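You operate a simulated robot arm through the tools that you are given. There is no shell and no other tool. Be economical: measure what you need, move in short steps, check, and stop when the job is done.

Carry out the task below with a simulated robot arm. There is one attempt and no reset: what you move stays moved.

## Task
Flow-test the grade 25 filter from the To do tray and sort it by the meter's rule.
Fine: watch for the Done lamp; Ready tray or Reject bin; air off before the hood opens; leave the hood open.

It is judged by the outcome, as a careful person would: the job done as asked, and still so three seconds after it is handed in. It fails if anything else is knocked over, pushed out of place, dropped, spilled or broken.

## Robot
A 6-joint arm with a two-finger parallel gripper, fixed in place. Base frame: the origin is at the foot of the arm, x ahead of it, y to its left, z up; the work surface is at about z = 804. Units: mm, rad, N and s.
With the tool pointing down near the work surface it reaches from about 240 to 640 mm from the base axis. Its first joint turns from -1.152 to 1.152 rad. Payload 2.7 kg.
The TCP is the grasp point between the finger pads, 23 mm short of the fingertips. In the tool frame z runs along the fingers and y along their closing line. The gripper opens to 94 mm. The fingers are 38 mm wide and 10 mm thick; the gripper's body (54 by 96 mm) begins 39 mm behind the TCP.
Orientation is that of the tool frame in the base frame, as [roll, pitch, yaw] about the fixed x, y, z axes, in that order (R = Rz(yaw) Ry(pitch) Rx(roll)). With the fingers straight down and closing along the base's y, the tool's x points along the base's -x, its y along +y and its z along -z.

## Interface
- The arm moves only by the tool apply_moves. Its argument "targets" is text: rows parted by semicolons, each of 7 numbers parted by spaces: the shift along the tool's x, y, z in cm, then the turn, a rotation vector about the tool's x, y, z in rad, then the gripper command, from -1 (shut) to 1 (fully open), values between in proportion. In form: x y z wx wy wz fingers; .... A call has 1 to 8 rows; each row shifts and turns the commanded pose from where the row before left it, along the tool's axes as they then stand. A row lasts 0.2 s, in which the tool goes at most 50 mm and 0.15 rad; a call with a longer step from one row to the next is refused whole, and so is a gripper value outside its range. Where a pose cannot be reached the arm comes as near as it can. A force on the tool above 40 N (or 10 N above the force at the start of the call, whichever is more), or a blocked arm, ends the call early, and 0.2 s more pass. Each finger travels about 45 mm/s and halts on what it meets, pressing with about 40 N; the grip force reading is that of the motor and also rises with nothing between the fingers. The clock runs only during rows and for 0.2 s after the last one: add rows that do not move to give the fingers time. The reply holds the time, the measured pose of the TCP, the force on the tool along the base axes, the opening and the grip force, in the units named above and with some noise.
- Cameras (640 x 400 px; columns grow to the right, rows downward): "scene" is fixed at [67.5, -433.3, 1403.3]; the picture's right is [0.84, -0.54, 0.00], its down [-0.34, -0.53, -0.78] and it looks along [0.42, 0.66, -0.63] (base axes); focal length 360 px, centre (320, 200). "wrist" rides on the gripper at [86, 16, -74] in the tool frame; the picture's right is [-0.18, 0.98, 0.00], its down [-0.58, -0.11, -0.81] and it looks along [-0.79, -0.15, 0.59] (tool axes); focal length 243 px, centre (320, 200). There is no depth. A picture from a camera that has moved, and an enlarged one, comes with that camera's place and axes in the base frame and with its lens. The place of the scene camera against the robot may be out by one fixed shift of up to 12 mm in any direction.
- camera(camera): a new picture of that camera. The clock stands still meanwhile.
- enlarge(camera, box): a new picture of the part [left, top, right, bottom] of that camera's present view, enlarged. The clock stands still meanwhile.
- job_done(): hands the job in; it is judged then, once.

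Work in short steps. Places have to be worked out from the pictures, the camera data and where the tool is seen: move nearer, look again, correct. Check each grasp and each placing, and mend what went wrong. You have 120 turns and 76 pictures in all, those below and enlarged ones among them. Open the gripper and draw the arm clear of the work before you hand the job in, unless the task says otherwise; then end with one line.

The tools are called as a command line: name --argument value ..., lists and objects as JSON in quotes. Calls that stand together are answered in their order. apply_moves: Moves the arm, as the interface text tells. Its arguments: {"type":"object","properties":{"targets":{"type":"string"}},"required":["targets"]} The other tools are called the same way: camera (camera) takes a picture; enlarge (camera, box) takes an enlarged picture of a part of a camera's view; job_done () hands the job in.

At the start:

```text
t: 0.0
position: [405.9, 91.7, 1083.9]
orientation: [-3.141, 0.0, -3.14]
ft_force: [0.6, 0.5, 0.1]
opening: 94.1
finger_force: 0.1
```

scene: 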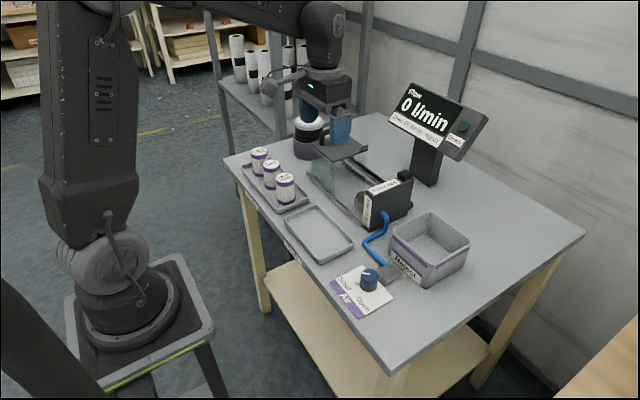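
wrist: 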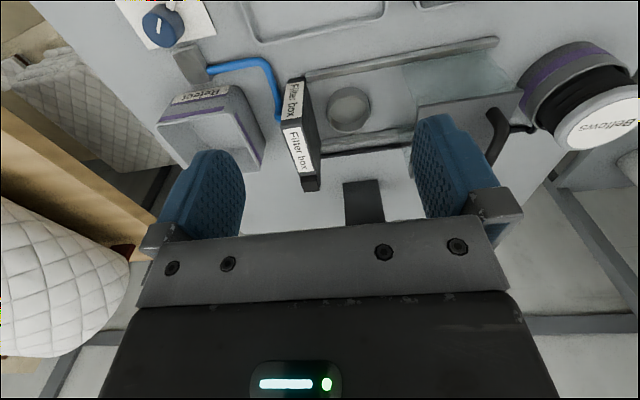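

Let me look closely at the key pieces: meter, tray, filter box, and valve.

enlarge --camera "scene" --box '[370, 70, 500, 170]'

enlarge --camera "scene" --box '[230, 130, 350, 220]'

enlarge --camera "scene" --box '[310, 170, 480, 330]'

enlarge --camera "scene" --box '[280, 90, 420, 230]'

```text
4.00 times, centred on (435, 120) of scene
camera zoom: at [67.5, -433.3, 1403.3], right [0.84, -0.54, 0.0], down [-0.34, -0.53, -0.78], along [0.42, 0.66, -0.63], focal length 1439 px, centre (-140, 520)
```

zoom: 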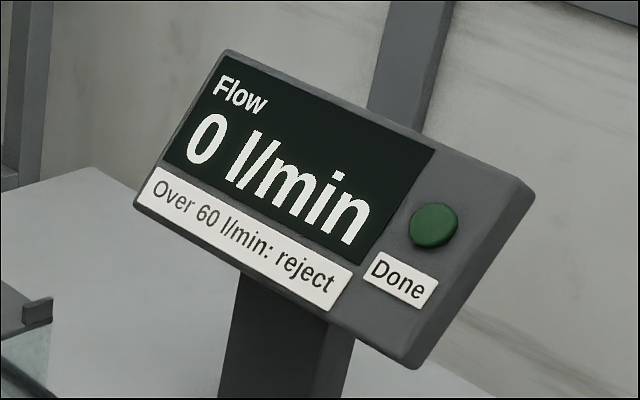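

```text
4.44 times, centred on (290, 175) of scene
camera zoom: at [67.5, -433.3, 1403.3], right [0.84, -0.54, 0.0], down [-0.34, -0.53, -0.78], along [0.42, 0.66, -0.63], focal length 1599 px, centre (453, 311)
```

zoom: 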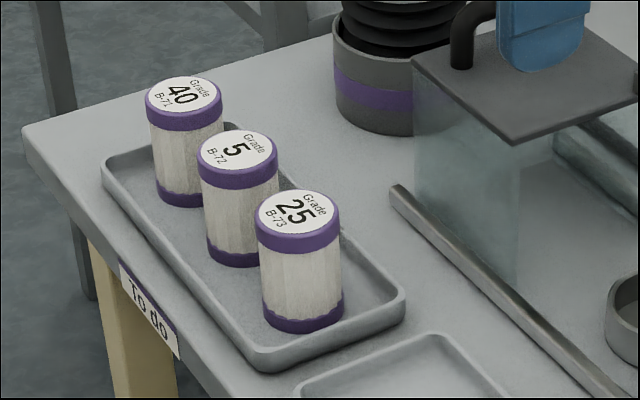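

```text
2.50 times, centred on (395, 250) of scene
camera zoom: at [67.5, -433.3, 1403.3], right [0.84, -0.54, 0.0], down [-0.34, -0.53, -0.78], along [0.42, 0.66, -0.63], focal length 899 px, centre (132, 75)
```

zoom: 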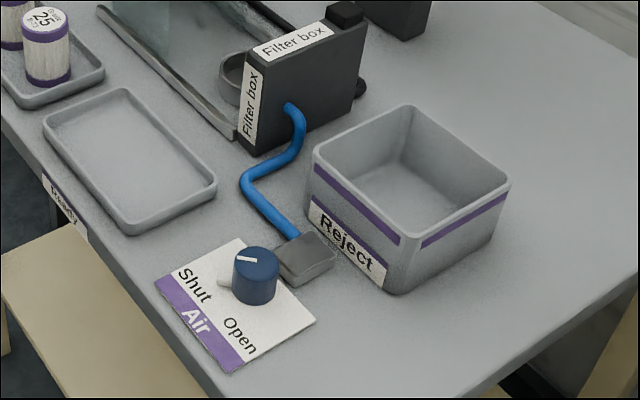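

```text
2.86 times, centred on (350, 160) of scene
camera zoom: at [67.5, -433.3, 1403.3], right [0.84, -0.54, 0.0], down [-0.34, -0.53, -0.78], along [0.42, 0.66, -0.63], focal length 1028 px, centre (234, 314)
```

zoom: 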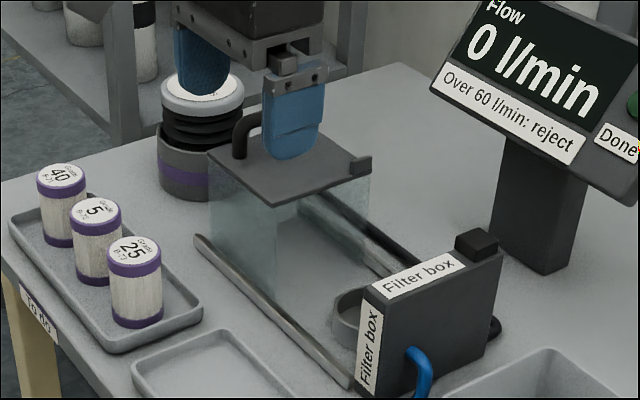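

Rails appear to run along y at x≈490–600, with the hood sliding toward the filter box at y≈45. Filter 25 is at about (387,233). I'll move back and left to get a better look at the hood and bellows.

apply_moves --targets "4 3 0 0 0 0 1;4 3 0 0 0 0 1;4 3 0 0 0 0 1"

camera --camera "wrist"

camera --camera "scene"

```text
t: 0.8
position: [286.3, 180.7, 1087.0]
orientation: [3.141, 0.0, -3.141]
ft_force: [-0.5, -0.3, 0.1]
opening: 94.2
finger_force: 0.1
```

```text
69 pictures are left
camera wrist: at [200.2, 196.9, 1161.3], right [0.18, 0.98, 0.0], down [0.58, -0.11, 0.81], along [0.79, -0.15, -0.59], focal length 243 px, centre (320, 200)
```

wrist: 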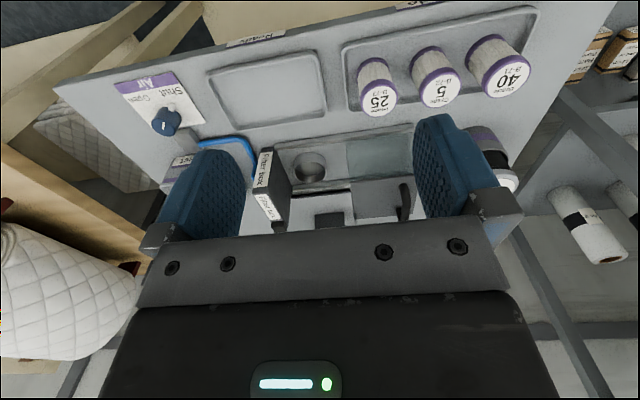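

```text
68 pictures are left
```

scene: 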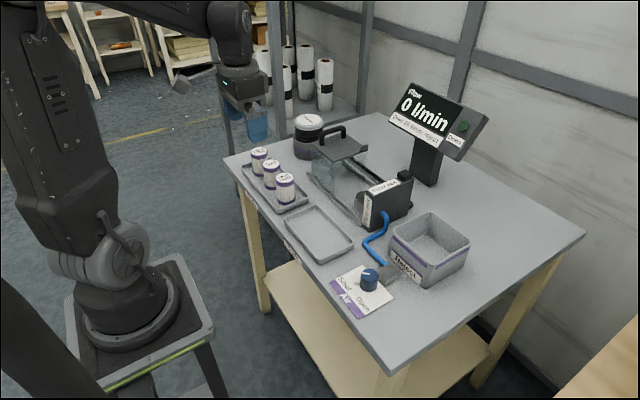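

enlarge --camera "scene" --box '[280, 100, 424, 232]'

enlarge --camera "scene" --box '[285, 100, 375, 165]'

```text
3.03 times, centred on (352, 166) of scene
camera zoom: at [67.5, -433.3, 1403.3], right [0.84, -0.54, 0.0], down [-0.34, -0.53, -0.78], along [0.42, 0.66, -0.63], focal length 1090 px, centre (223, 303)
```

zoom: 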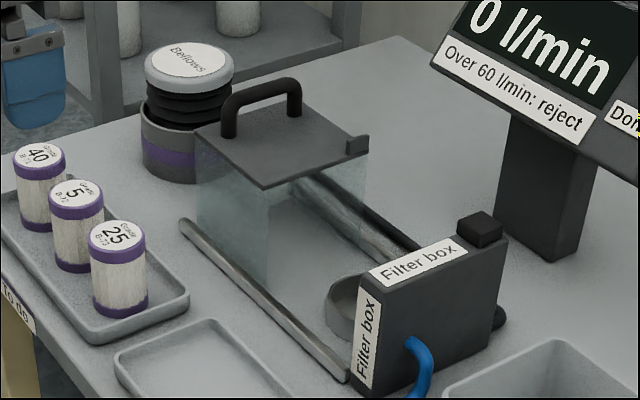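

```text
6.15 times, centred on (330, 132) of scene
camera zoom: at [67.5, -433.3, 1403.3], right [0.84, -0.54, 0.0], down [-0.34, -0.53, -0.78], along [0.42, 0.66, -0.63], focal length 2214 px, centre (258, 615)
```

zoom: 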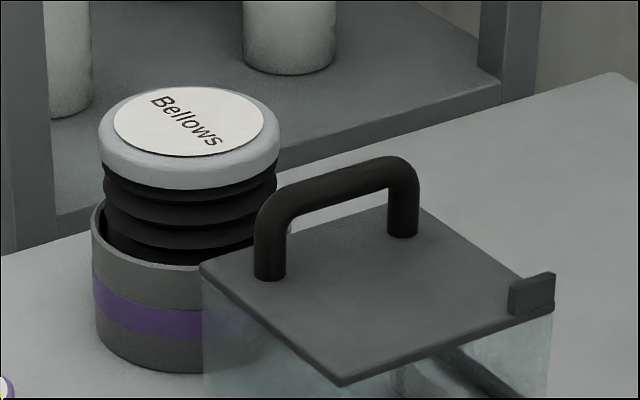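

The hood's handle is a bar along x at its +y end. I'll put the gripper above filter 25 (≈(384,235), top z≈886) and turn it 90° so the fingers close along x, away from the neighbouring filters.

apply_moves --targets "-4 2 2 0 0 0 1;-4 2 2 0 0 0 1;-1.8 1.4 2 0 0 -0.15 1;0 0 0 0 0 -0.15 1;0 0 0 0 0 -0.15 1;0 0 0 0 0 -0.15 1;0 0 0 0 0 -0.15 1;0 0 0 0 0 -0.15 1"

apply_moves --targets "0 0 0 0 0 -0.15 1;0 0 0 0 0 -0.15 1;0 0 0 0 0 -0.15 1;0 0 0 0 0 -0.15 1;0 0 0 0 0 -0.071 1;0 0 0 0 0 0 1"

camera --camera "wrist"

camera --camera "scene"

```text
t: 2.6
position: [385.7, 236.1, 1026.3]
orientation: [-3.141, 0.0, -2.241]
ft_force: [0.8, 0.4, -0.5]
opening: 93.7
finger_force: 0.0
```

```text
t: 4.0
position: [384.3, 234.2, 1023.9]
orientation: [-3.14, 0.0, -1.57]
ft_force: [-1.1, 0.6, -0.3]
opening: 93.9
finger_force: 0.1
```

```text
65 pictures are left
camera wrist: at [369.3, 148.8, 1099.9], right [-0.98, 0.18, 0.0], down [0.11, 0.58, 0.81], along [0.15, 0.79, -0.59], focal length 243 px, centre (320, 200)
```

wrist: 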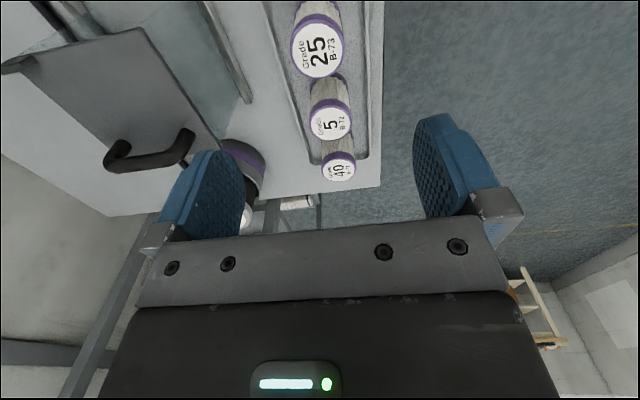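

```text
64 pictures are left
```

scene: 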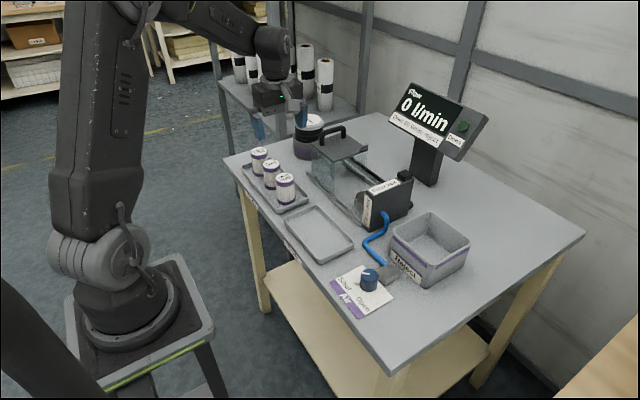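

The label sits at about (387,233.5), so I'm nearly centred. I'll lower to z≈858, stopping short for a check first.

apply_moves --targets "0.1 0.25 4 0 0 0 1;0 0 4 0 0 0 1;0 0 3 0 0 0 1;0 0 0 0 0 0 1"

enlarge --camera "scene" --box '[230, 110, 350, 220]'

camera --camera "wrist"

```text
t: 5.0
position: [382.4, 234.2, 915.3]
orientation: [-3.141, 0.0, -1.571]
ft_force: [-1.0, 0.0, -0.4]
opening: 94.1
finger_force: 0.1
```

```text
3.64 times, centred on (290, 165) of scene
camera zoom: at [67.5, -433.3, 1403.3], right [0.84, -0.54, 0.0], down [-0.34, -0.53, -0.78], along [0.42, 0.66, -0.63], focal length 1308 px, centre (429, 327)
```

zoom: 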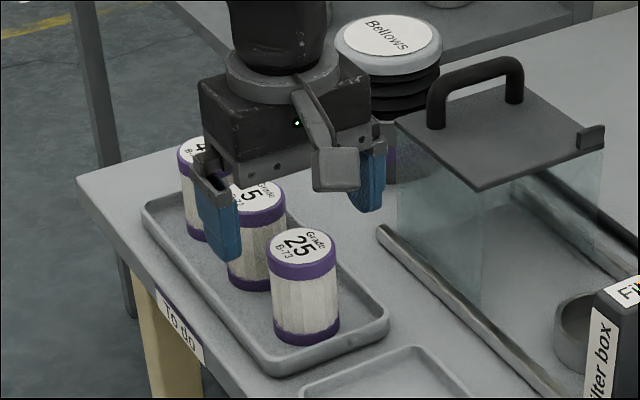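

```text
62 pictures are left
camera wrist: at [366.8, 147.9, 990.7], right [-0.98, 0.18, 0.0], down [0.11, 0.58, 0.81], along [0.15, 0.79, -0.59], focal length 243 px, centre (320, 200)
```

wrist: 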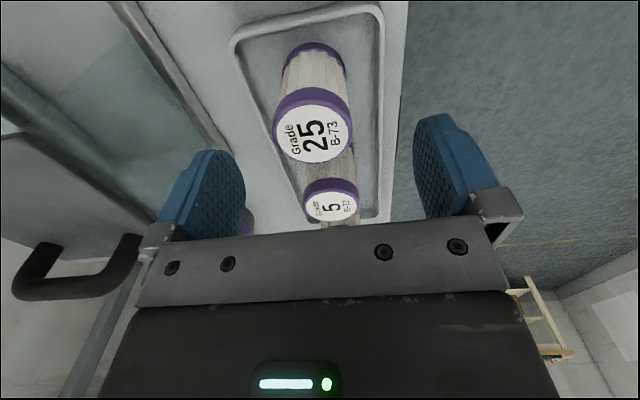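

The filter is at x≈387, so I shift +5 mm in x and go down to z≈860.

apply_moves --targets "0.1 -0.5 2 0 0 0 1;0 0 2 0 0 0 1;0 0 1.5 0 0 0 1;0 0 0 0 0 0 1"

camera --camera "wrist"

enlarge --camera "scene" --box '[230, 110, 350, 220]'

```text
t: 6.0
position: [386.3, 233.1, 860.1]
orientation: [3.14, 0.0, -1.57]
ft_force: [0.2, 1.0, -0.5]
opening: 94.1
finger_force: 0.1
```

```text
61 pictures are left
camera wrist: at [370.6, 146.6, 935.1], right [-0.98, 0.18, 0.0], down [0.11, 0.58, 0.81], along [0.15, 0.79, -0.59], focal length 243 px, centre (320, 200)
```

wrist: 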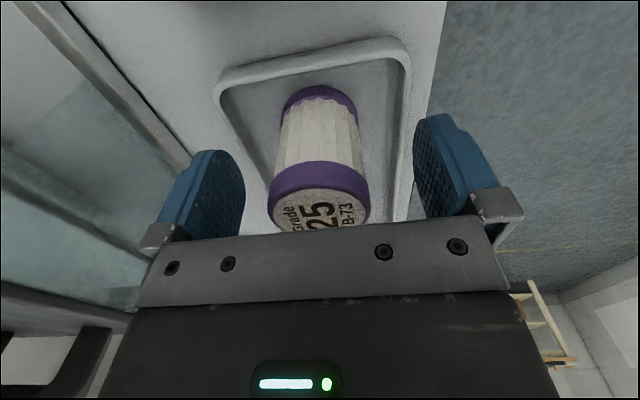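

```text
3.64 times, centred on (290, 165) of scene
camera zoom: at [67.5, -433.3, 1403.3], right [0.84, -0.54, 0.0], down [-0.34, -0.53, -0.78], along [0.42, 0.66, -0.63], focal length 1308 px, centre (429, 327)
```

zoom: 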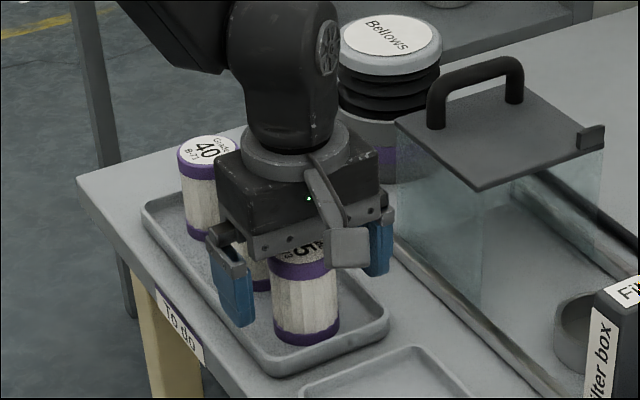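

The filter is between the fingers. I close on it.

apply_moves --targets "0 0 0 0 0 0 0;0 0 0 0 0 0 0;0 0 0 0 0 0 -0.3;0 0 0 0 0 0 -0.3;0 0 0 0 0 0 -0.3;0 0 0 0 0 0 -0.3"

```text
t: 7.4
position: [386.3, 233.4, 860.7]
orientation: [-3.141, 0.0, -1.57]
ft_force: [-1.1, -0.1, 1.0]
opening: 46.9
finger_force: 40.0
```

Gripped at 46.9 mm width with 40 N. Lift straight up and check.

apply_moves --targets "0 0 -2 0 0 0 -0.3;0 0 -4 0 0 0 -0.3;0 0 -4 0 0 0 -0.3;0 0 -4 0 0 0 -0.3;0 0 0 0 0 0 -0.3"

camera --camera "wrist"

camera --camera "scene"

```text
t: 8.6
position: [386.3, 233.1, 1002.0]
orientation: [3.14, -0.001, -1.571]
ft_force: [-0.5, 0.0, -0.1]
opening: 47.0
finger_force: 39.6
```

```text
59 pictures are left
camera wrist: at [370.6, 146.2, 1077.5], right [-0.98, 0.18, 0.0], down [0.11, 0.58, 0.81], along [0.15, 0.79, -0.59], focal length 243 px, centre (320, 200)
```

wrist: 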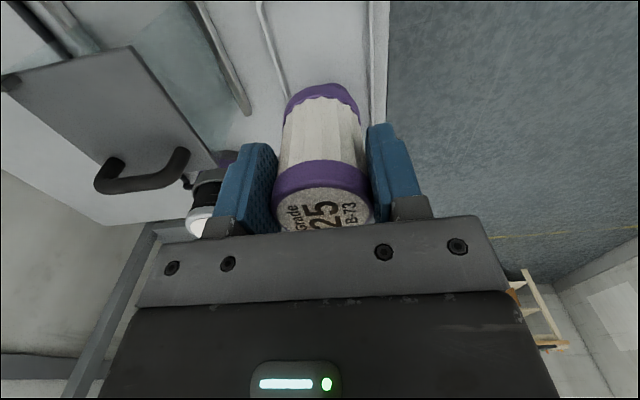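

```text
58 pictures are left
```

scene: 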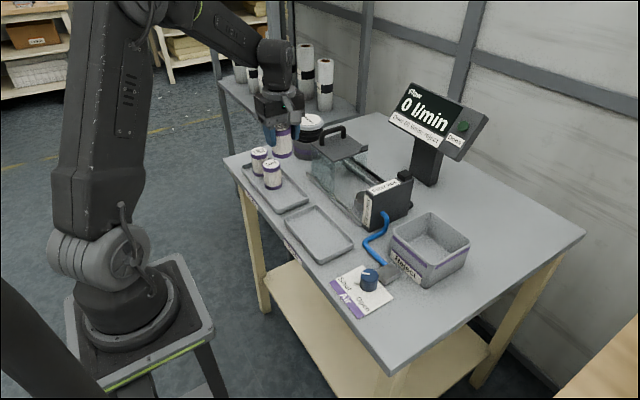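

Filter held securely. Earlier wrist views put the nest at about (543,109). I'll move along -y, then +x to inspect the nest from behind the filter box.

apply_moves --targets "4 0 -0.5 0 0 0 -0.3;4 0 -0.5 0 0 0 -0.3;4 0 0 0 0 0 -0.3;4 0 0 0 0 0 -0.3;2 -4 0 0 0 0 -0.3;2 -4 0 0 0 0 -0.3;0 -4 0 0 0 0 -0.3;0 0 0 0 0 0 -0.3"

camera --camera "wrist"

camera --camera "scene"

```text
t: 10.4
position: [507.3, 32.7, 1010.9]
orientation: [3.141, 0.001, -1.571]
ft_force: [-0.3, -0.1, -1.6]
opening: 46.8
finger_force: 39.8
```

```text
57 pictures are left
camera wrist: at [491.9, -53.6, 1085.7], right [-0.98, 0.18, 0.0], down [0.11, 0.58, 0.81], along [0.15, 0.79, -0.59], focal length 243 px, centre (320, 200)
```

wrist: 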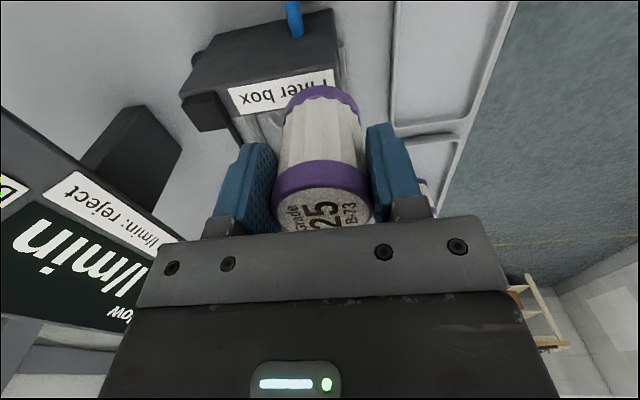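

```text
56 pictures are left
```

scene: 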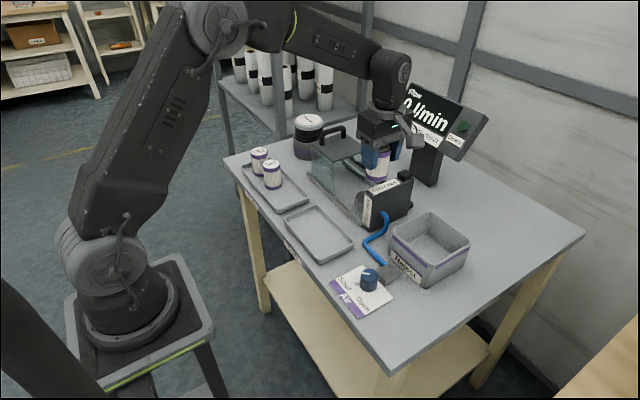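

The filter hides the nest from here; I shift toward -x and +y so that the nest appears left of the held filter.

apply_moves --targets "-1 4 0 0 0 0 -0.3;-1 4.5 0 0 0 0 -0.3;0 0 0 0 0 0 -0.3"

camera --camera "wrist"

enlarge --camera "scene" --box '[330, 130, 450, 230]'

```text
t: 11.2
position: [423.3, 53.5, 1010.2]
orientation: [-3.141, 0.001, -1.571]
ft_force: [0.4, 0.5, -0.3]
opening: 47.0
finger_force: 39.6
```

```text
55 pictures are left
camera wrist: at [406.7, -33.5, 1085.8], right [-0.98, 0.18, 0.0], down [0.11, 0.58, 0.81], along [0.15, 0.79, -0.59], focal length 243 px, centre (320, 200)
```

wrist: 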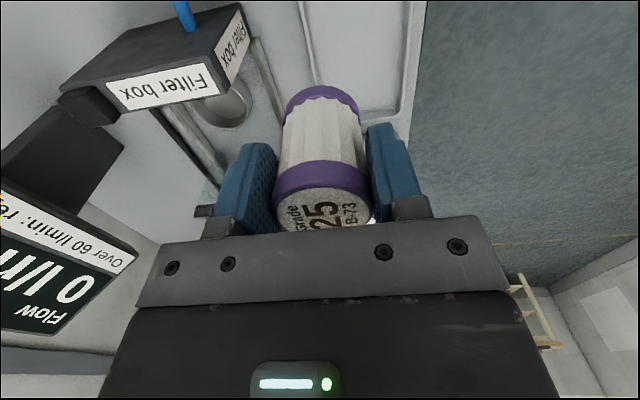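

```text
4.00 times, centred on (390, 180) of scene
camera zoom: at [67.5, -433.3, 1403.3], right [0.84, -0.54, 0.0], down [-0.34, -0.53, -0.78], along [0.42, 0.66, -0.63], focal length 1439 px, centre (40, 280)
```

zoom: 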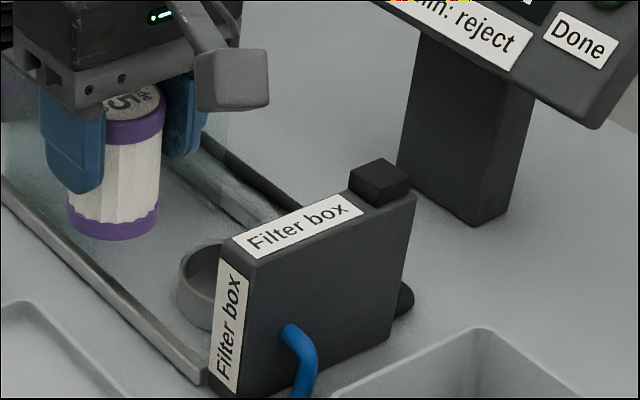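

enlarge --camera "wrist" --box '[60, 0, 300, 150]'

```text
2.67 times, centred on (180, 75) of wrist
camera zoom: at [406.7, -33.5, 1085.8], right [-0.98, 0.18, 0.0], down [0.11, 0.58, 0.81], along [0.15, 0.79, -0.59], focal length 647 px, centre (693, 533)
```

zoom: 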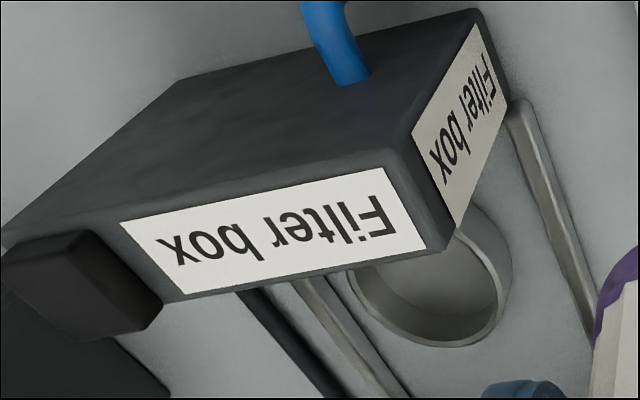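

I need a sharper nest position; moving to +y so the box does not cover it.

apply_moves --targets "-4 -2 0 0 0 0 -0.3;-1 -2 0 0 0 0 -0.3;0 0 0 0 0 0 -0.3;0 0 0 0 0 0 -0.3"

enlarge --camera "wrist" --box '[140, 0, 320, 112]'

camera --camera "wrist"

```text
t: 12.2
position: [462.3, 103.2, 1011.2]
orientation: [-3.141, 0.0, -1.572]
ft_force: [0.1, 0.4, -0.7]
opening: 47.0
finger_force: 39.7
```

```text
3.56 times, centred on (230, 56) of wrist
camera zoom: at [446.0, 16.0, 1085.3], right [-0.98, 0.18, 0.0], down [0.11, 0.58, 0.81], along [0.15, 0.79, -0.59], focal length 863 px, centre (640, 712)
```

zoom: 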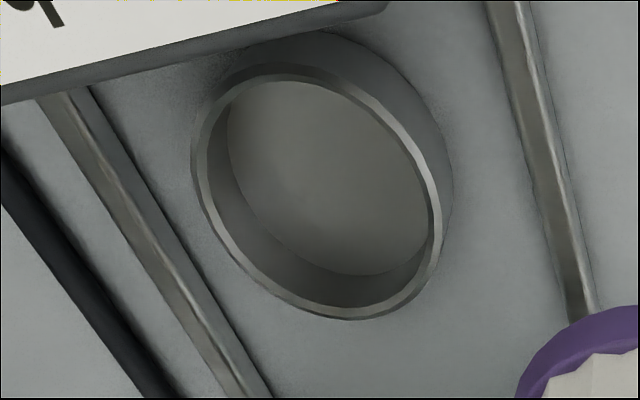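

```text
51 pictures are left
camera wrist: at [446.0, 16.0, 1085.3], right [-0.98, 0.18, 0.0], down [0.11, 0.58, 0.81], along [0.15, 0.79, -0.59], focal length 243 px, centre (320, 200)
```

wrist: 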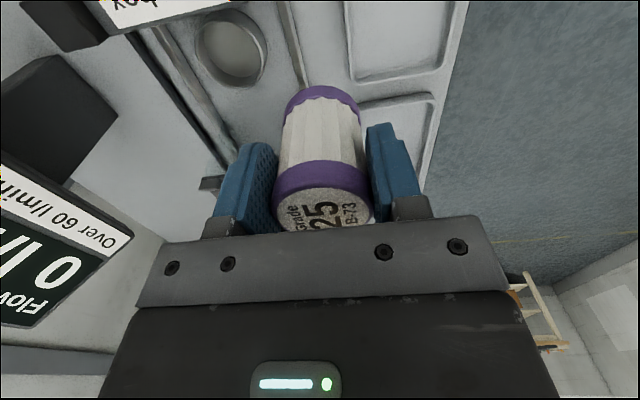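

Nest rim is centred at about (557,109.5,820), box face at y≈53 with top z≈914, and hood front at y≈178. With the present yaw the wrist camera would come down onto the filter box, so I turn back to yaw −π (camera over the low rail; body has ~8 mm+ clearance).

apply_moves --targets "0 0 0 0 0 0.15 -0.3;0 0 0 0 0 0.15 -0.3;0 0 0 0 0 0.15 -0.3;0 0 0 0 0 0.15 -0.3;0 0 0 0 0 0.15 -0.3;0 0 0 0 0 0.15 -0.3;0 0 0 0 0 0.15 -0.3;0 0 0 0 0 0.15 -0.3"

apply_moves --targets "0 0 0 0 0 0.15 -0.3;0 0 0 0 0 0.15 -0.3;0 0 0 0 0 0.071 -0.3;0 0 0 0 0 0 -0.3"

camera --camera "wrist"

```text
t: 14.0
position: [461.8, 104.2, 1011.0]
orientation: [-3.14, -0.001, -2.773]
ft_force: [-0.3, -0.9, -1.7]
opening: 46.9
finger_force: 40.2
```

```text
t: 15.0
position: [463.7, 103.4, 1010.3]
orientation: [3.141, 0.0, 3.14]
ft_force: [1.0, 0.6, -0.7]
opening: 46.9
finger_force: 39.9
```

```text
50 pictures are left
camera wrist: at [375.7, 119.4, 1085.6], right [0.19, 0.98, 0.0], down [0.58, -0.11, 0.81], along [0.79, -0.15, -0.59], focal length 243 px, centre (320, 200)
```

wrist: 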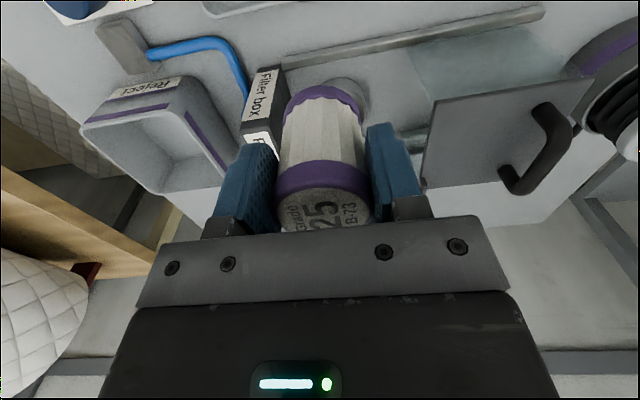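

Move over the nest, target TCP (553,111), and descend partway to z≈920 for a check.

apply_moves --targets "-4 0.4 0 0 0 0 -0.3;-4.8 0.4 0 0 0 0 -0.3;0 0 3 0 0 0 -0.3;0 0 3 0 0 0 -0.3;0 0 3 0 0 0 -0.3;0 0 0 0 0 0 -0.3"

camera --camera "wrist"

enlarge --camera "scene" --box '[300, 110, 440, 230]'

```text
t: 16.4
position: [550.8, 112.2, 919.7]
orientation: [3.141, 0.0, -3.141]
ft_force: [-0.5, 0.0, -1.0]
opening: 47.0
finger_force: 40.0
```

```text
49 pictures are left
camera wrist: at [464.1, 128.4, 995.3], right [0.18, 0.98, 0.0], down [0.58, -0.11, 0.81], along [0.79, -0.15, -0.59], focal length 243 px, centre (320, 200)
```

wrist: 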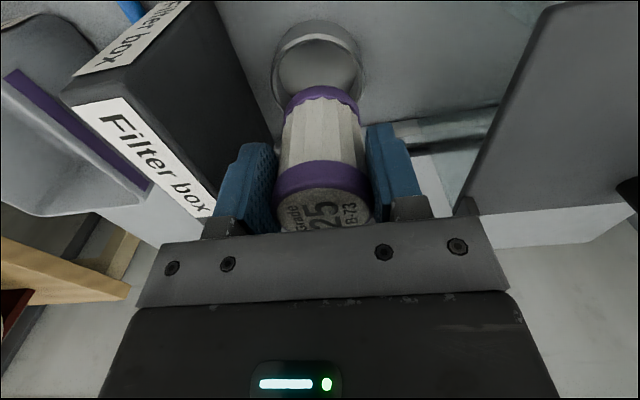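

```text
3.33 times, centred on (370, 170) of scene
camera zoom: at [67.5, -433.3, 1403.3], right [0.84, -0.54, 0.0], down [-0.34, -0.53, -0.78], along [0.42, 0.66, -0.63], focal length 1199 px, centre (153, 300)
```

zoom: 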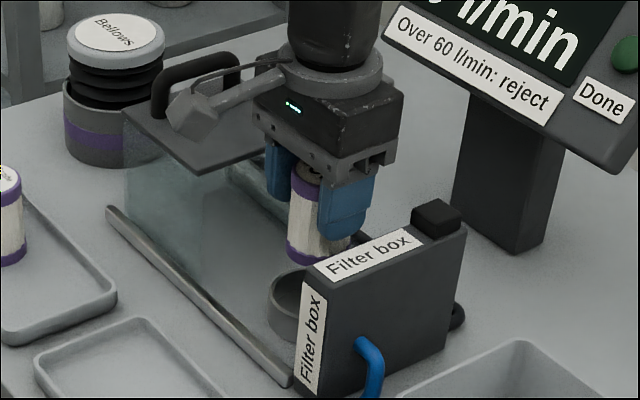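

Projection matches (nest predicted at col 318,row 84, seen there). Small correction and lower to just above the floor.

apply_moves --targets "-0.2 -0.1 2 0 0 0 -0.3;0 0 1.5 0 0 0 -0.3;0 0 1 0 0 0 -0.3;0 0 0 0 0 0 -0.3"

camera --camera "wrist"

enlarge --camera "scene" --box '[320, 130, 440, 230]'

```text
t: 17.4
position: [552.2, 112.8, 873.1]
orientation: [3.141, -0.001, 3.14]
ft_force: [0.8, -0.5, -0.8]
opening: 47.0
finger_force: 40.2
```

```text
47 pictures are left
camera wrist: at [465.9, 128.1, 949.1], right [0.18, 0.98, 0.0], down [0.58, -0.11, 0.81], along [0.79, -0.15, -0.59], focal length 243 px, centre (320, 200)
```

wrist: 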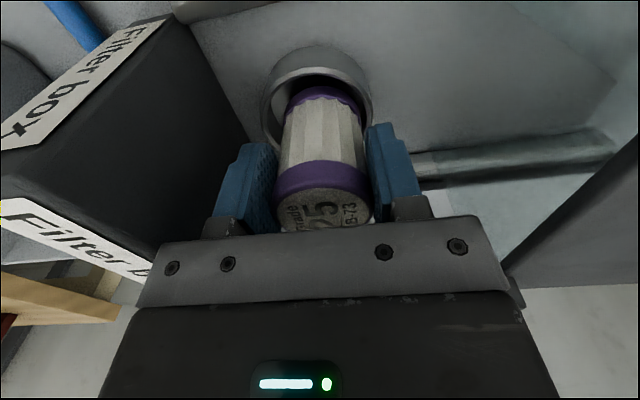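

```text
4.00 times, centred on (380, 180) of scene
camera zoom: at [67.5, -433.3, 1403.3], right [0.84, -0.54, 0.0], down [-0.34, -0.53, -0.78], along [0.42, 0.66, -0.63], focal length 1439 px, centre (80, 280)
```

zoom: 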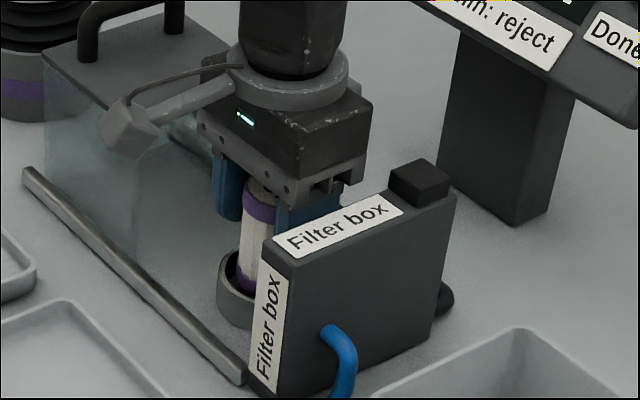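

The filter bottom is just inside the rim plane. Shift −2 mm in y and lower on in small steps.

apply_moves --targets "0 -0.2 0.5 0 0 0 -0.3;0 0 0.5 0 0 0 -0.3;0 0 0.2 0 0 0 -0.3;0 0 0 0 0 0 -0.3"

```text
t: 18.4
position: [552.4, 109.0, 861.0]
orientation: [3.141, -0.001, 3.14]
ft_force: [0.4, 0.4, -1.2]
opening: 47.0
finger_force: 40.4
```

apply_moves --targets "0 0 0.1 0 0 0 -0.3;0 0 0.1 0 0 0 -0.3;0 0 0 0 0 0 -0.3"

camera --camera "wrist"

```text
t: 19.2
position: [551.7, 108.2, 861.0]
orientation: [3.141, 0.0, -3.14]
ft_force: [0.1, -1.4, -0.3]
opening: 46.9
finger_force: 39.5
```

```text
45 pictures are left
camera wrist: at [466.0, 124.7, 936.1], right [0.18, 0.98, 0.0], down [0.58, -0.11, 0.81], along [0.79, -0.15, -0.59], focal length 243 px, centre (320, 200)
```

wrist: 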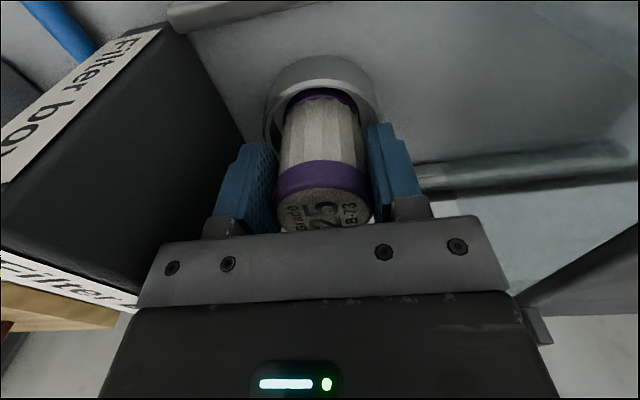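

apply_moves --targets "0 0 0.15 0 0 0 -0.3;0 0 0.15 0 0 0 -0.3;0 0 0 0 0 0 -0.3"

```text
t: 20.0
position: [553.4, 109.0, 860.5]
orientation: [3.141, 0.005, 3.141]
ft_force: [-5.9, -0.4, 23.9]
opening: 46.8
finger_force: 40.1
```

Contact with the nest floor. I ease up 2 mm and open only to ~60 mm.

apply_moves --targets "0 0 -0.2 0 0 0 -0.3;0 0 0 0 0 0 0.05;0 0 0 0 0 0 0.3;0 0 0 0 0 0 0.3;0 0 0 0 0 0 0.3"

camera --camera "wrist"

```text
t: 21.2
position: [551.9, 109.6, 858.6]
orientation: [3.142, -0.001, 3.141]
ft_force: [0.2, -0.4, 1.2]
opening: 61.0
finger_force: 0.0
```

```text
44 pictures are left
camera wrist: at [465.6, 124.8, 934.8], right [0.18, 0.98, 0.0], down [0.58, -0.11, 0.81], along [0.79, -0.15, -0.59], focal length 243 px, centre (320, 200)
```

wrist: 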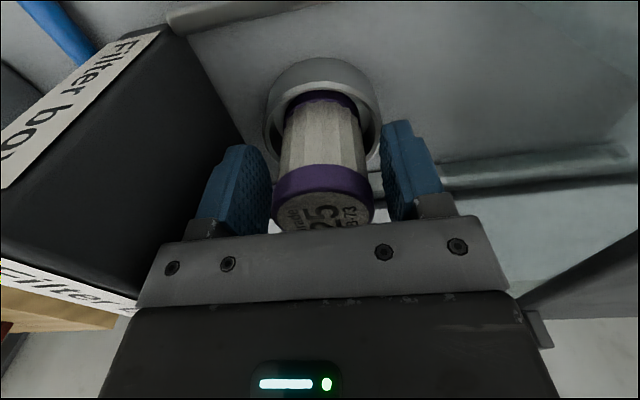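

Filter stands in the nest. Retreat straight up.

apply_moves --targets "0 0 -3 0 0 0 0.3;0 0 -4 0 0 0 0.3;0 0 -4 0 0 0 0.3;0 0 -4 0 0 0 0.3;4 0 0 0 0 0 0.3;4 0 0 0 0 0 0.3;0 0 0 0 0 0 0.3"

camera --camera "wrist"

enlarge --camera "scene" --box '[290, 90, 450, 230]'

```text
t: 22.8
position: [469.9, 107.9, 1007.7]
orientation: [3.14, 0.002, 3.141]
ft_force: [-0.1, 0.7, 0.2]
opening: 61.1
finger_force: 0.1
```

```text
43 pictures are left
camera wrist: at [384.8, 123.9, 1083.1], right [0.18, 0.98, 0.0], down [0.58, -0.11, 0.81], along [0.79, -0.15, -0.59], focal length 243 px, centre (320, 200)
```

wrist: 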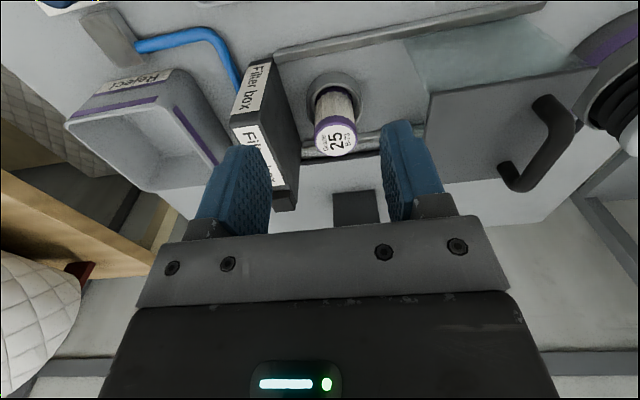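

```text
2.86 times, centred on (370, 160) of scene
camera zoom: at [67.4, -433.3, 1403.3], right [0.84, -0.54, 0.0], down [-0.34, -0.53, -0.78], along [0.42, 0.66, -0.63], focal length 1028 px, centre (177, 314)
```

zoom: 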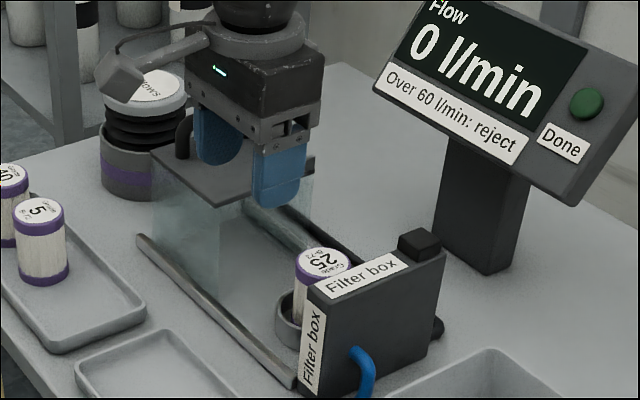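

Now the hood handle: estimated bar along x (521–589) at y≈271, z≈947. I move above it, and look.

apply_moves --targets "0 4 -1 0 0 0 0.3;0 4 -1 0 0 0 0.3;0 4 0 0 0 0 0.3;-2 4.3 0 0 0 0 0.3;0 0 0 0 0 0 0.3"

camera --camera "wrist"

```text
t: 24.0
position: [491.0, 271.7, 1029.8]
orientation: [-3.141, 0.001, -3.141]
ft_force: [0.3, -0.8, 0.0]
opening: 60.9
finger_force: 0.1
```

```text
41 pictures are left
camera wrist: at [406.8, 287.5, 1104.9], right [0.18, 0.98, 0.0], down [0.58, -0.11, 0.81], along [0.79, -0.15, -0.59], focal length 243 px, centre (320, 200)
```

wrist: 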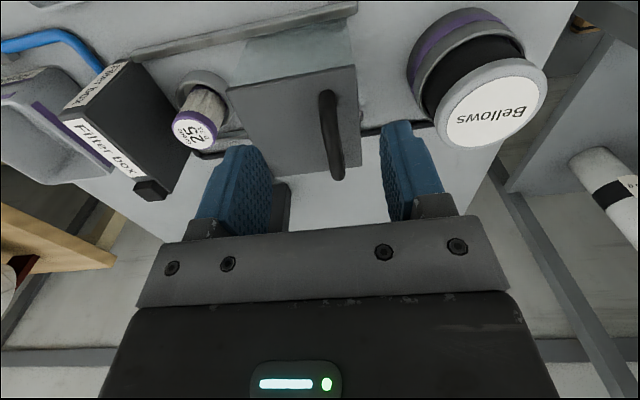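

The bar is at y≈271.5. Move to x≈550 and descend over it.

apply_moves --targets "-3 0 0 0 0 0 0.3;-2.9 0 0 0 0 0 0.3;0 0 3 0 0 0 0.3;0 0 3 0 0 0 0.3;0 0 1.5 0 0 0 0.3;0 0 0 0 0 0 0.3"

camera --camera "wrist"

enlarge --camera "scene" --box '[280, 90, 400, 190]'

```text
t: 25.4
position: [552.4, 270.7, 954.6]
orientation: [-3.141, 0.0, 3.141]
ft_force: [-0.5, 0.0, 0.7]
opening: 61.1
finger_force: 0.0
```

```text
40 pictures are left
camera wrist: at [465.9, 287.1, 1029.6], right [0.18, 0.98, 0.0], down [0.58, -0.11, 0.81], along [0.79, -0.15, -0.59], focal length 243 px, centre (320, 200)
```

wrist: 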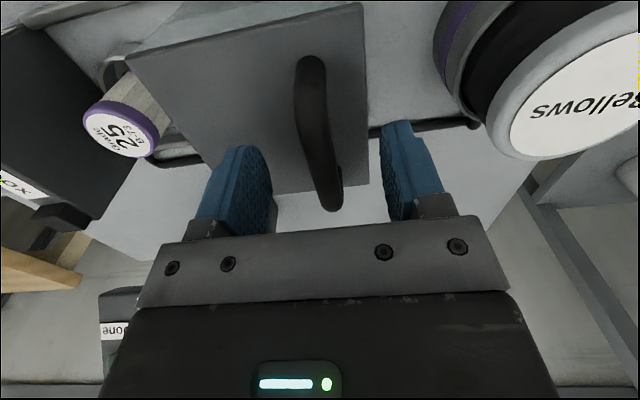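

```text
4.00 times, centred on (340, 140) of scene
camera zoom: at [67.5, -433.3, 1403.3], right [0.84, -0.54, 0.0], down [-0.34, -0.53, -0.78], along [0.42, 0.66, -0.63], focal length 1439 px, centre (240, 440)
```

zoom: 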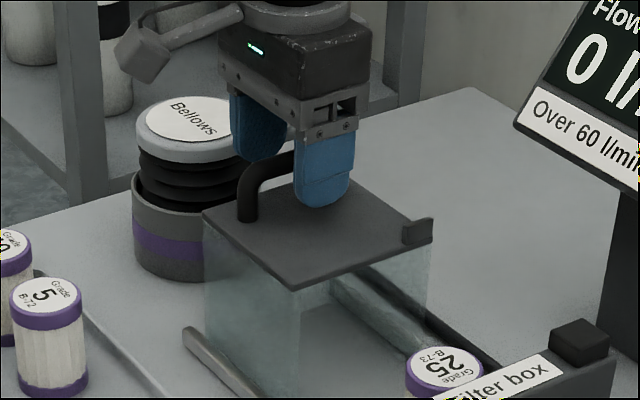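

Fingers straddle the bar. Lower 5 mm and close on it.

apply_moves --targets "0 0 0.6 0 0 0 0.3;0 0 0 0 0 0 -0.3;0 0 0 0 0 0 -0.7;0 0 0 0 0 0 -1;0 0 0 0 0 0 -1;0 0 0 0 0 0 -1"

camera --camera "wrist"

```text
t: 26.8
position: [551.6, 270.5, 948.9]
orientation: [3.141, 0.0, 3.141]
ft_force: [-0.5, 1.0, -1.3]
opening: 13.7
finger_force: 45.1
```

```text
38 pictures are left
camera wrist: at [465.6, 287.1, 1023.8], right [0.18, 0.98, 0.0], down [0.58, -0.11, 0.81], along [0.79, -0.15, -0.59], focal length 243 px, centre (320, 200)
```

wrist: 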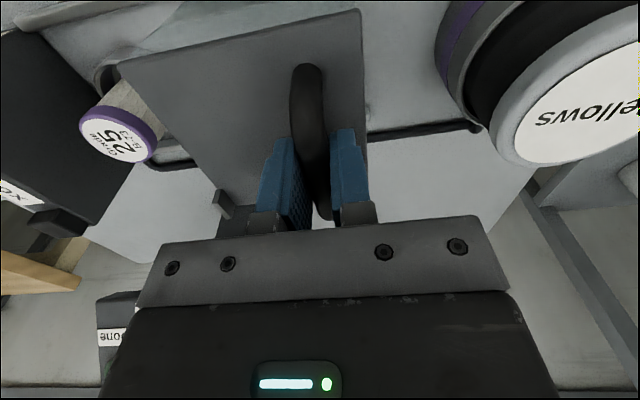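

Bar gripped (13.7 mm). Slide the hood toward the box, 9 cm first.

apply_moves --targets "0 -1 0 0 0 0 -1;0 -1.5 0 0 0 0 -1;0 -1.5 0 0 0 0 -1;0 -1.5 0 0 0 0 -1;0 -1.5 0 0 0 0 -1;0 -1.5 0 0 0 0 -1;0 -0.5 0 0 0 0 -1;0 0 0 0 0 0 -1"

enlarge --camera "scene" --box '[290, 100, 440, 230]'

camera --camera "wrist"

```text
t: 28.6
position: [551.9, 179.2, 948.8]
orientation: [3.141, 0.0, -3.14]
ft_force: [14.5, -0.8, -10.6]
opening: 13.9
finger_force: 44.5
```

```text
3.08 times, centred on (365, 165) of scene
camera zoom: at [68.0, -433.3, 1403.3], right [0.84, -0.54, 0.0], down [-0.34, -0.53, -0.78], along [0.42, 0.66, -0.63], focal length 1107 px, centre (182, 308)
```

zoom: 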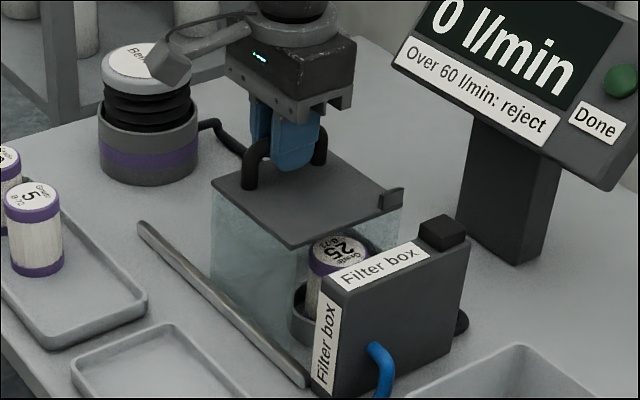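

```text
36 pictures are left
camera wrist: at [465.6, 195.7, 1023.9], right [0.18, 0.98, 0.0], down [0.58, -0.11, 0.81], along [0.79, -0.15, -0.59], focal length 243 px, centre (320, 200)
```

wrist: 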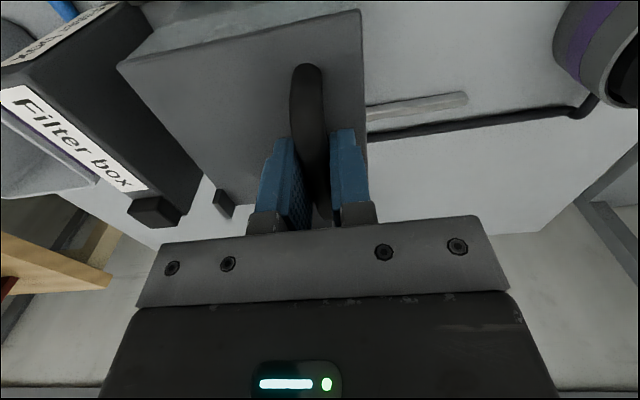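

Hood has slid well with ~30 mm left. Continue in small steps until it stops.

apply_moves --targets "0 -1 0 0 0 0 -1;0 -1 0 0 0 0 -1;0 -0.5 0 0 0 0 -1;0 -0.5 0 0 0 0 -1;0 0 0 0 0 0 -1"

enlarge --camera "scene" --box '[290, 100, 440, 230]'

```text
t: 29.8
position: [551.5, 151.6, 948.8]
orientation: [3.141, -0.002, 3.141]
ft_force: [15.9, -0.6, -13.7]
opening: 13.5
finger_force: 44.8
```

```text
3.08 times, centred on (365, 165) of scene
camera zoom: at [68.2, -433.2, 1403.3], right [0.84, -0.54, 0.0], down [-0.34, -0.53, -0.78], along [0.42, 0.66, -0.63], focal length 1107 px, centre (182, 308)
```

zoom: 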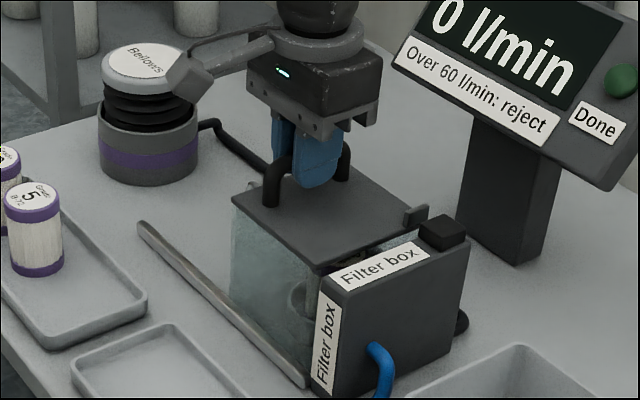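

apply_moves --targets "0 -0.4 0 0 0 0 -1;0 -0.3 0 0 0 0 -1;0 -0.3 0 0 0 0 -1;0 0 0 0 0 0 -1"

enlarge --camera "scene" --box '[330, 140, 420, 220]'

```text
t: 30.8
position: [551.7, 139.7, 948.9]
orientation: [3.14, 0.002, 3.141]
ft_force: [11.8, -2.7, -10.3]
opening: 13.9
finger_force: 45.1
```

```text
5.00 times, centred on (375, 180) of scene
camera zoom: at [68.0, -433.3, 1403.3], right [0.84, -0.54, 0.0], down [-0.34, -0.53, -0.78], along [0.42, 0.66, -0.63], focal length 1799 px, centre (45, 300)
```

zoom: 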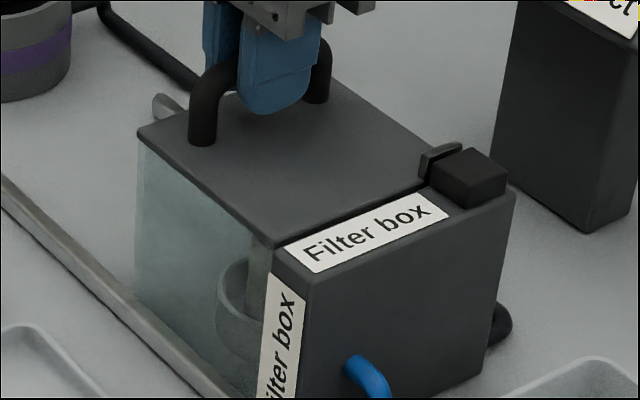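

Nearly closed; a sliver remains. Push a few mm more until resistance.

apply_moves --targets "0 -0.2 0 0 0 0 -1;0 -0.2 0 0 0 0 -1;0 -0.2 0 0 0 0 -1;0 0 0 0 0 0 -1"

enlarge --camera "scene" --box '[330, 140, 420, 220]'

```text
t: 31.8
position: [551.4, 139.8, 949.2]
orientation: [3.136, 0.002, -3.139]
ft_force: [14.0, 30.7, -8.7]
opening: 13.9
finger_force: 44.9
```

```text
5.00 times, centred on (375, 180) of scene
camera zoom: at [68.0, -432.4, 1403.6], right [0.84, -0.54, 0.0], down [-0.34, -0.53, -0.78], along [0.42, 0.65, -0.63], focal length 1799 px, centre (45, 300)
```

zoom: 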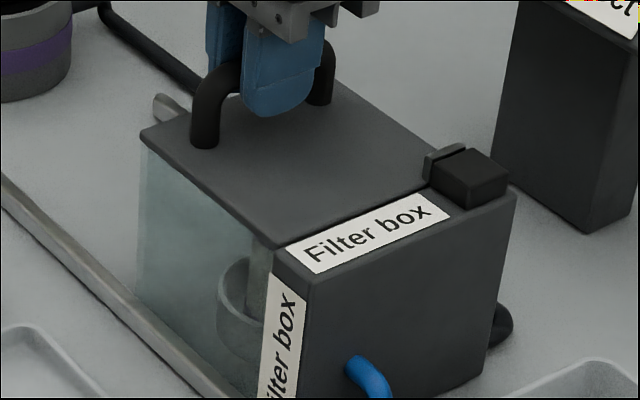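

Hood is against its stop (31 N in y). Relax the push a little, release, and rise.

apply_moves --targets "0 0.4 0 0 0 0 -1;0 0 0 0 0 0 -0.5;0 0 0 0 0 0 0;0 0 0 0 0 0 0;0 0 0 0 0 0 0;0 0 -2 0 0 0 0;0 0 -3 0 0 0 0;0 0 -3 0 0 0 0"

enlarge --camera "scene" --box '[310, 100, 450, 220]'

```text
t: 33.6
position: [550.5, 138.4, 1028.0]
orientation: [-3.141, 0.002, -3.14]
ft_force: [0.0, 0.5, 0.2]
opening: 46.9
finger_force: 0.0
```

```text
3.33 times, centred on (380, 160) of scene
camera zoom: at [67.5, -433.3, 1403.3], right [0.84, -0.54, 0.0], down [-0.34, -0.53, -0.78], along [0.42, 0.66, -0.63], focal length 1199 px, centre (120, 333)
```

zoom: 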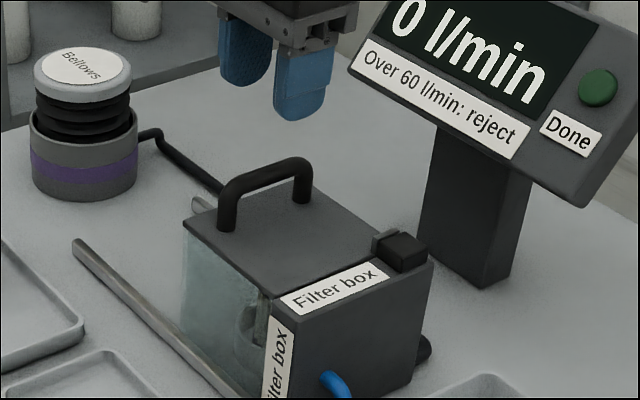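

Hood closed. Now to the air valve near (393,-100): move back and right at height, then look.

apply_moves --targets "4 0 0 0 0 0 0.5;4 -3 0 0 0 0 0.5;4 -4 0 0 0 0 0.5;4 -4 0 0 0 0 0.5;2 -4 0 0 0 0 0.5;2 -4 0 0 0 0 0.5;0 -4 2 0 0 0 0.5;0 0 2 0 0 0 0.5"

camera --camera "wrist"

enlarge --camera "scene" --box '[310, 240, 430, 340]'

```text
refused: row 3 steps farther than a row can; nothing moved
```

```text
31 pictures are left
camera wrist: at [465.0, 155.5, 1103.9], right [0.18, 0.98, 0.0], down [0.58, -0.11, 0.81], along [0.79, -0.15, -0.59], focal length 243 px, centre (320, 200)
```

wrist: 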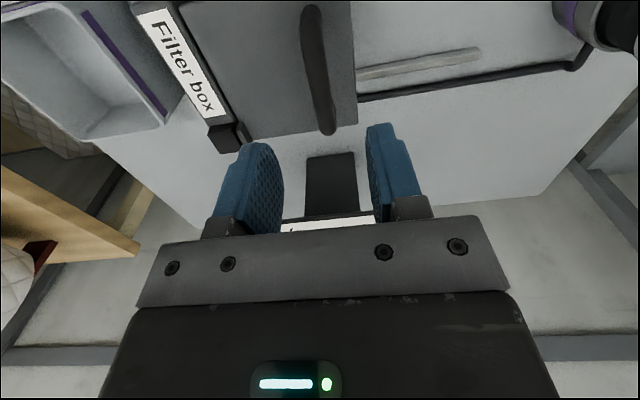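

```text
4.00 times, centred on (370, 290) of scene
camera zoom: at [67.5, -433.3, 1403.3], right [0.84, -0.54, 0.0], down [-0.34, -0.53, -0.78], along [0.42, 0.66, -0.63], focal length 1439 px, centre (120, -160)
```

zoom: 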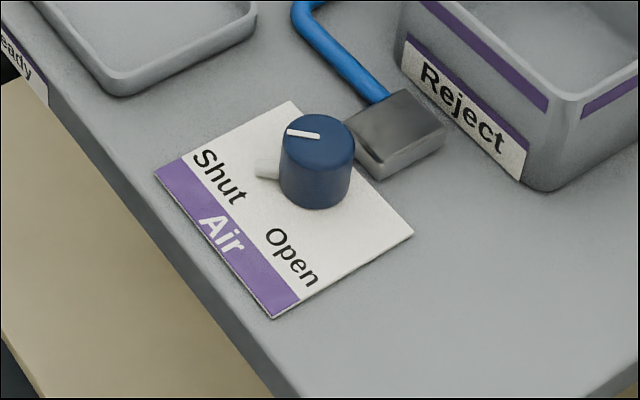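

Refused for a too-long step; redo with shorter steps. Scene shows pointer at Shut (direction −x+y), Open toward −x−y: a 90° counter-clockwise turn from above.

apply_moves --targets "4 0 0 0 0 0 0.5;4 -2.5 0 0 0 0 0.5;4 -2.5 0 0 0 0 0.5;4 -2.5 0 0 0 0 0.5;3 -3.5 0 0 0 0 0.5;2 -4 0 0 0 0 0.5;0 -4.5 1 0 0 0 0.5;0 -4 2 0 0 0 0.5"

apply_moves --targets "0 0 3 0 0 0 0.5;0 0 2 0 0 0 0.5;0 0 0 0 0 0 0.5"

camera --camera "wrist"

```text
t: 35.4
position: [341.3, -95.7, 1000.0]
orientation: [3.141, 0.0, -3.138]
ft_force: [-0.1, -1.0, 0.3]
opening: 70.8
finger_force: 0.0
```

```text
t: 36.2
position: [338.8, -95.9, 947.5]
orientation: [3.141, 0.0, 3.141]
ft_force: [1.0, 0.7, -0.6]
opening: 70.4
finger_force: 0.1
```

```text
29 pictures are left
camera wrist: at [253.5, -79.7, 1024.2], right [0.18, 0.98, 0.0], down [0.58, -0.11, 0.81], along [0.79, -0.15, -0.59], focal length 243 px, centre (320, 200)
```

wrist: 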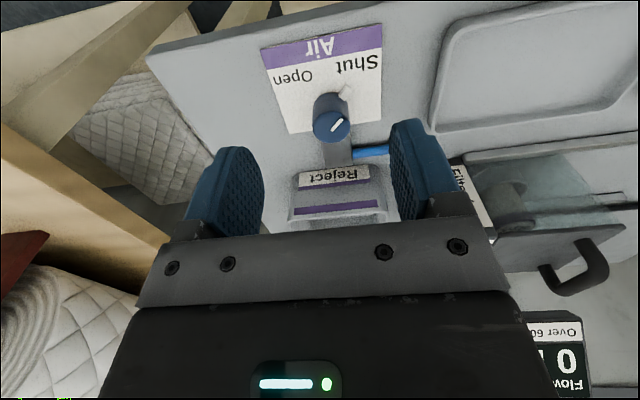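

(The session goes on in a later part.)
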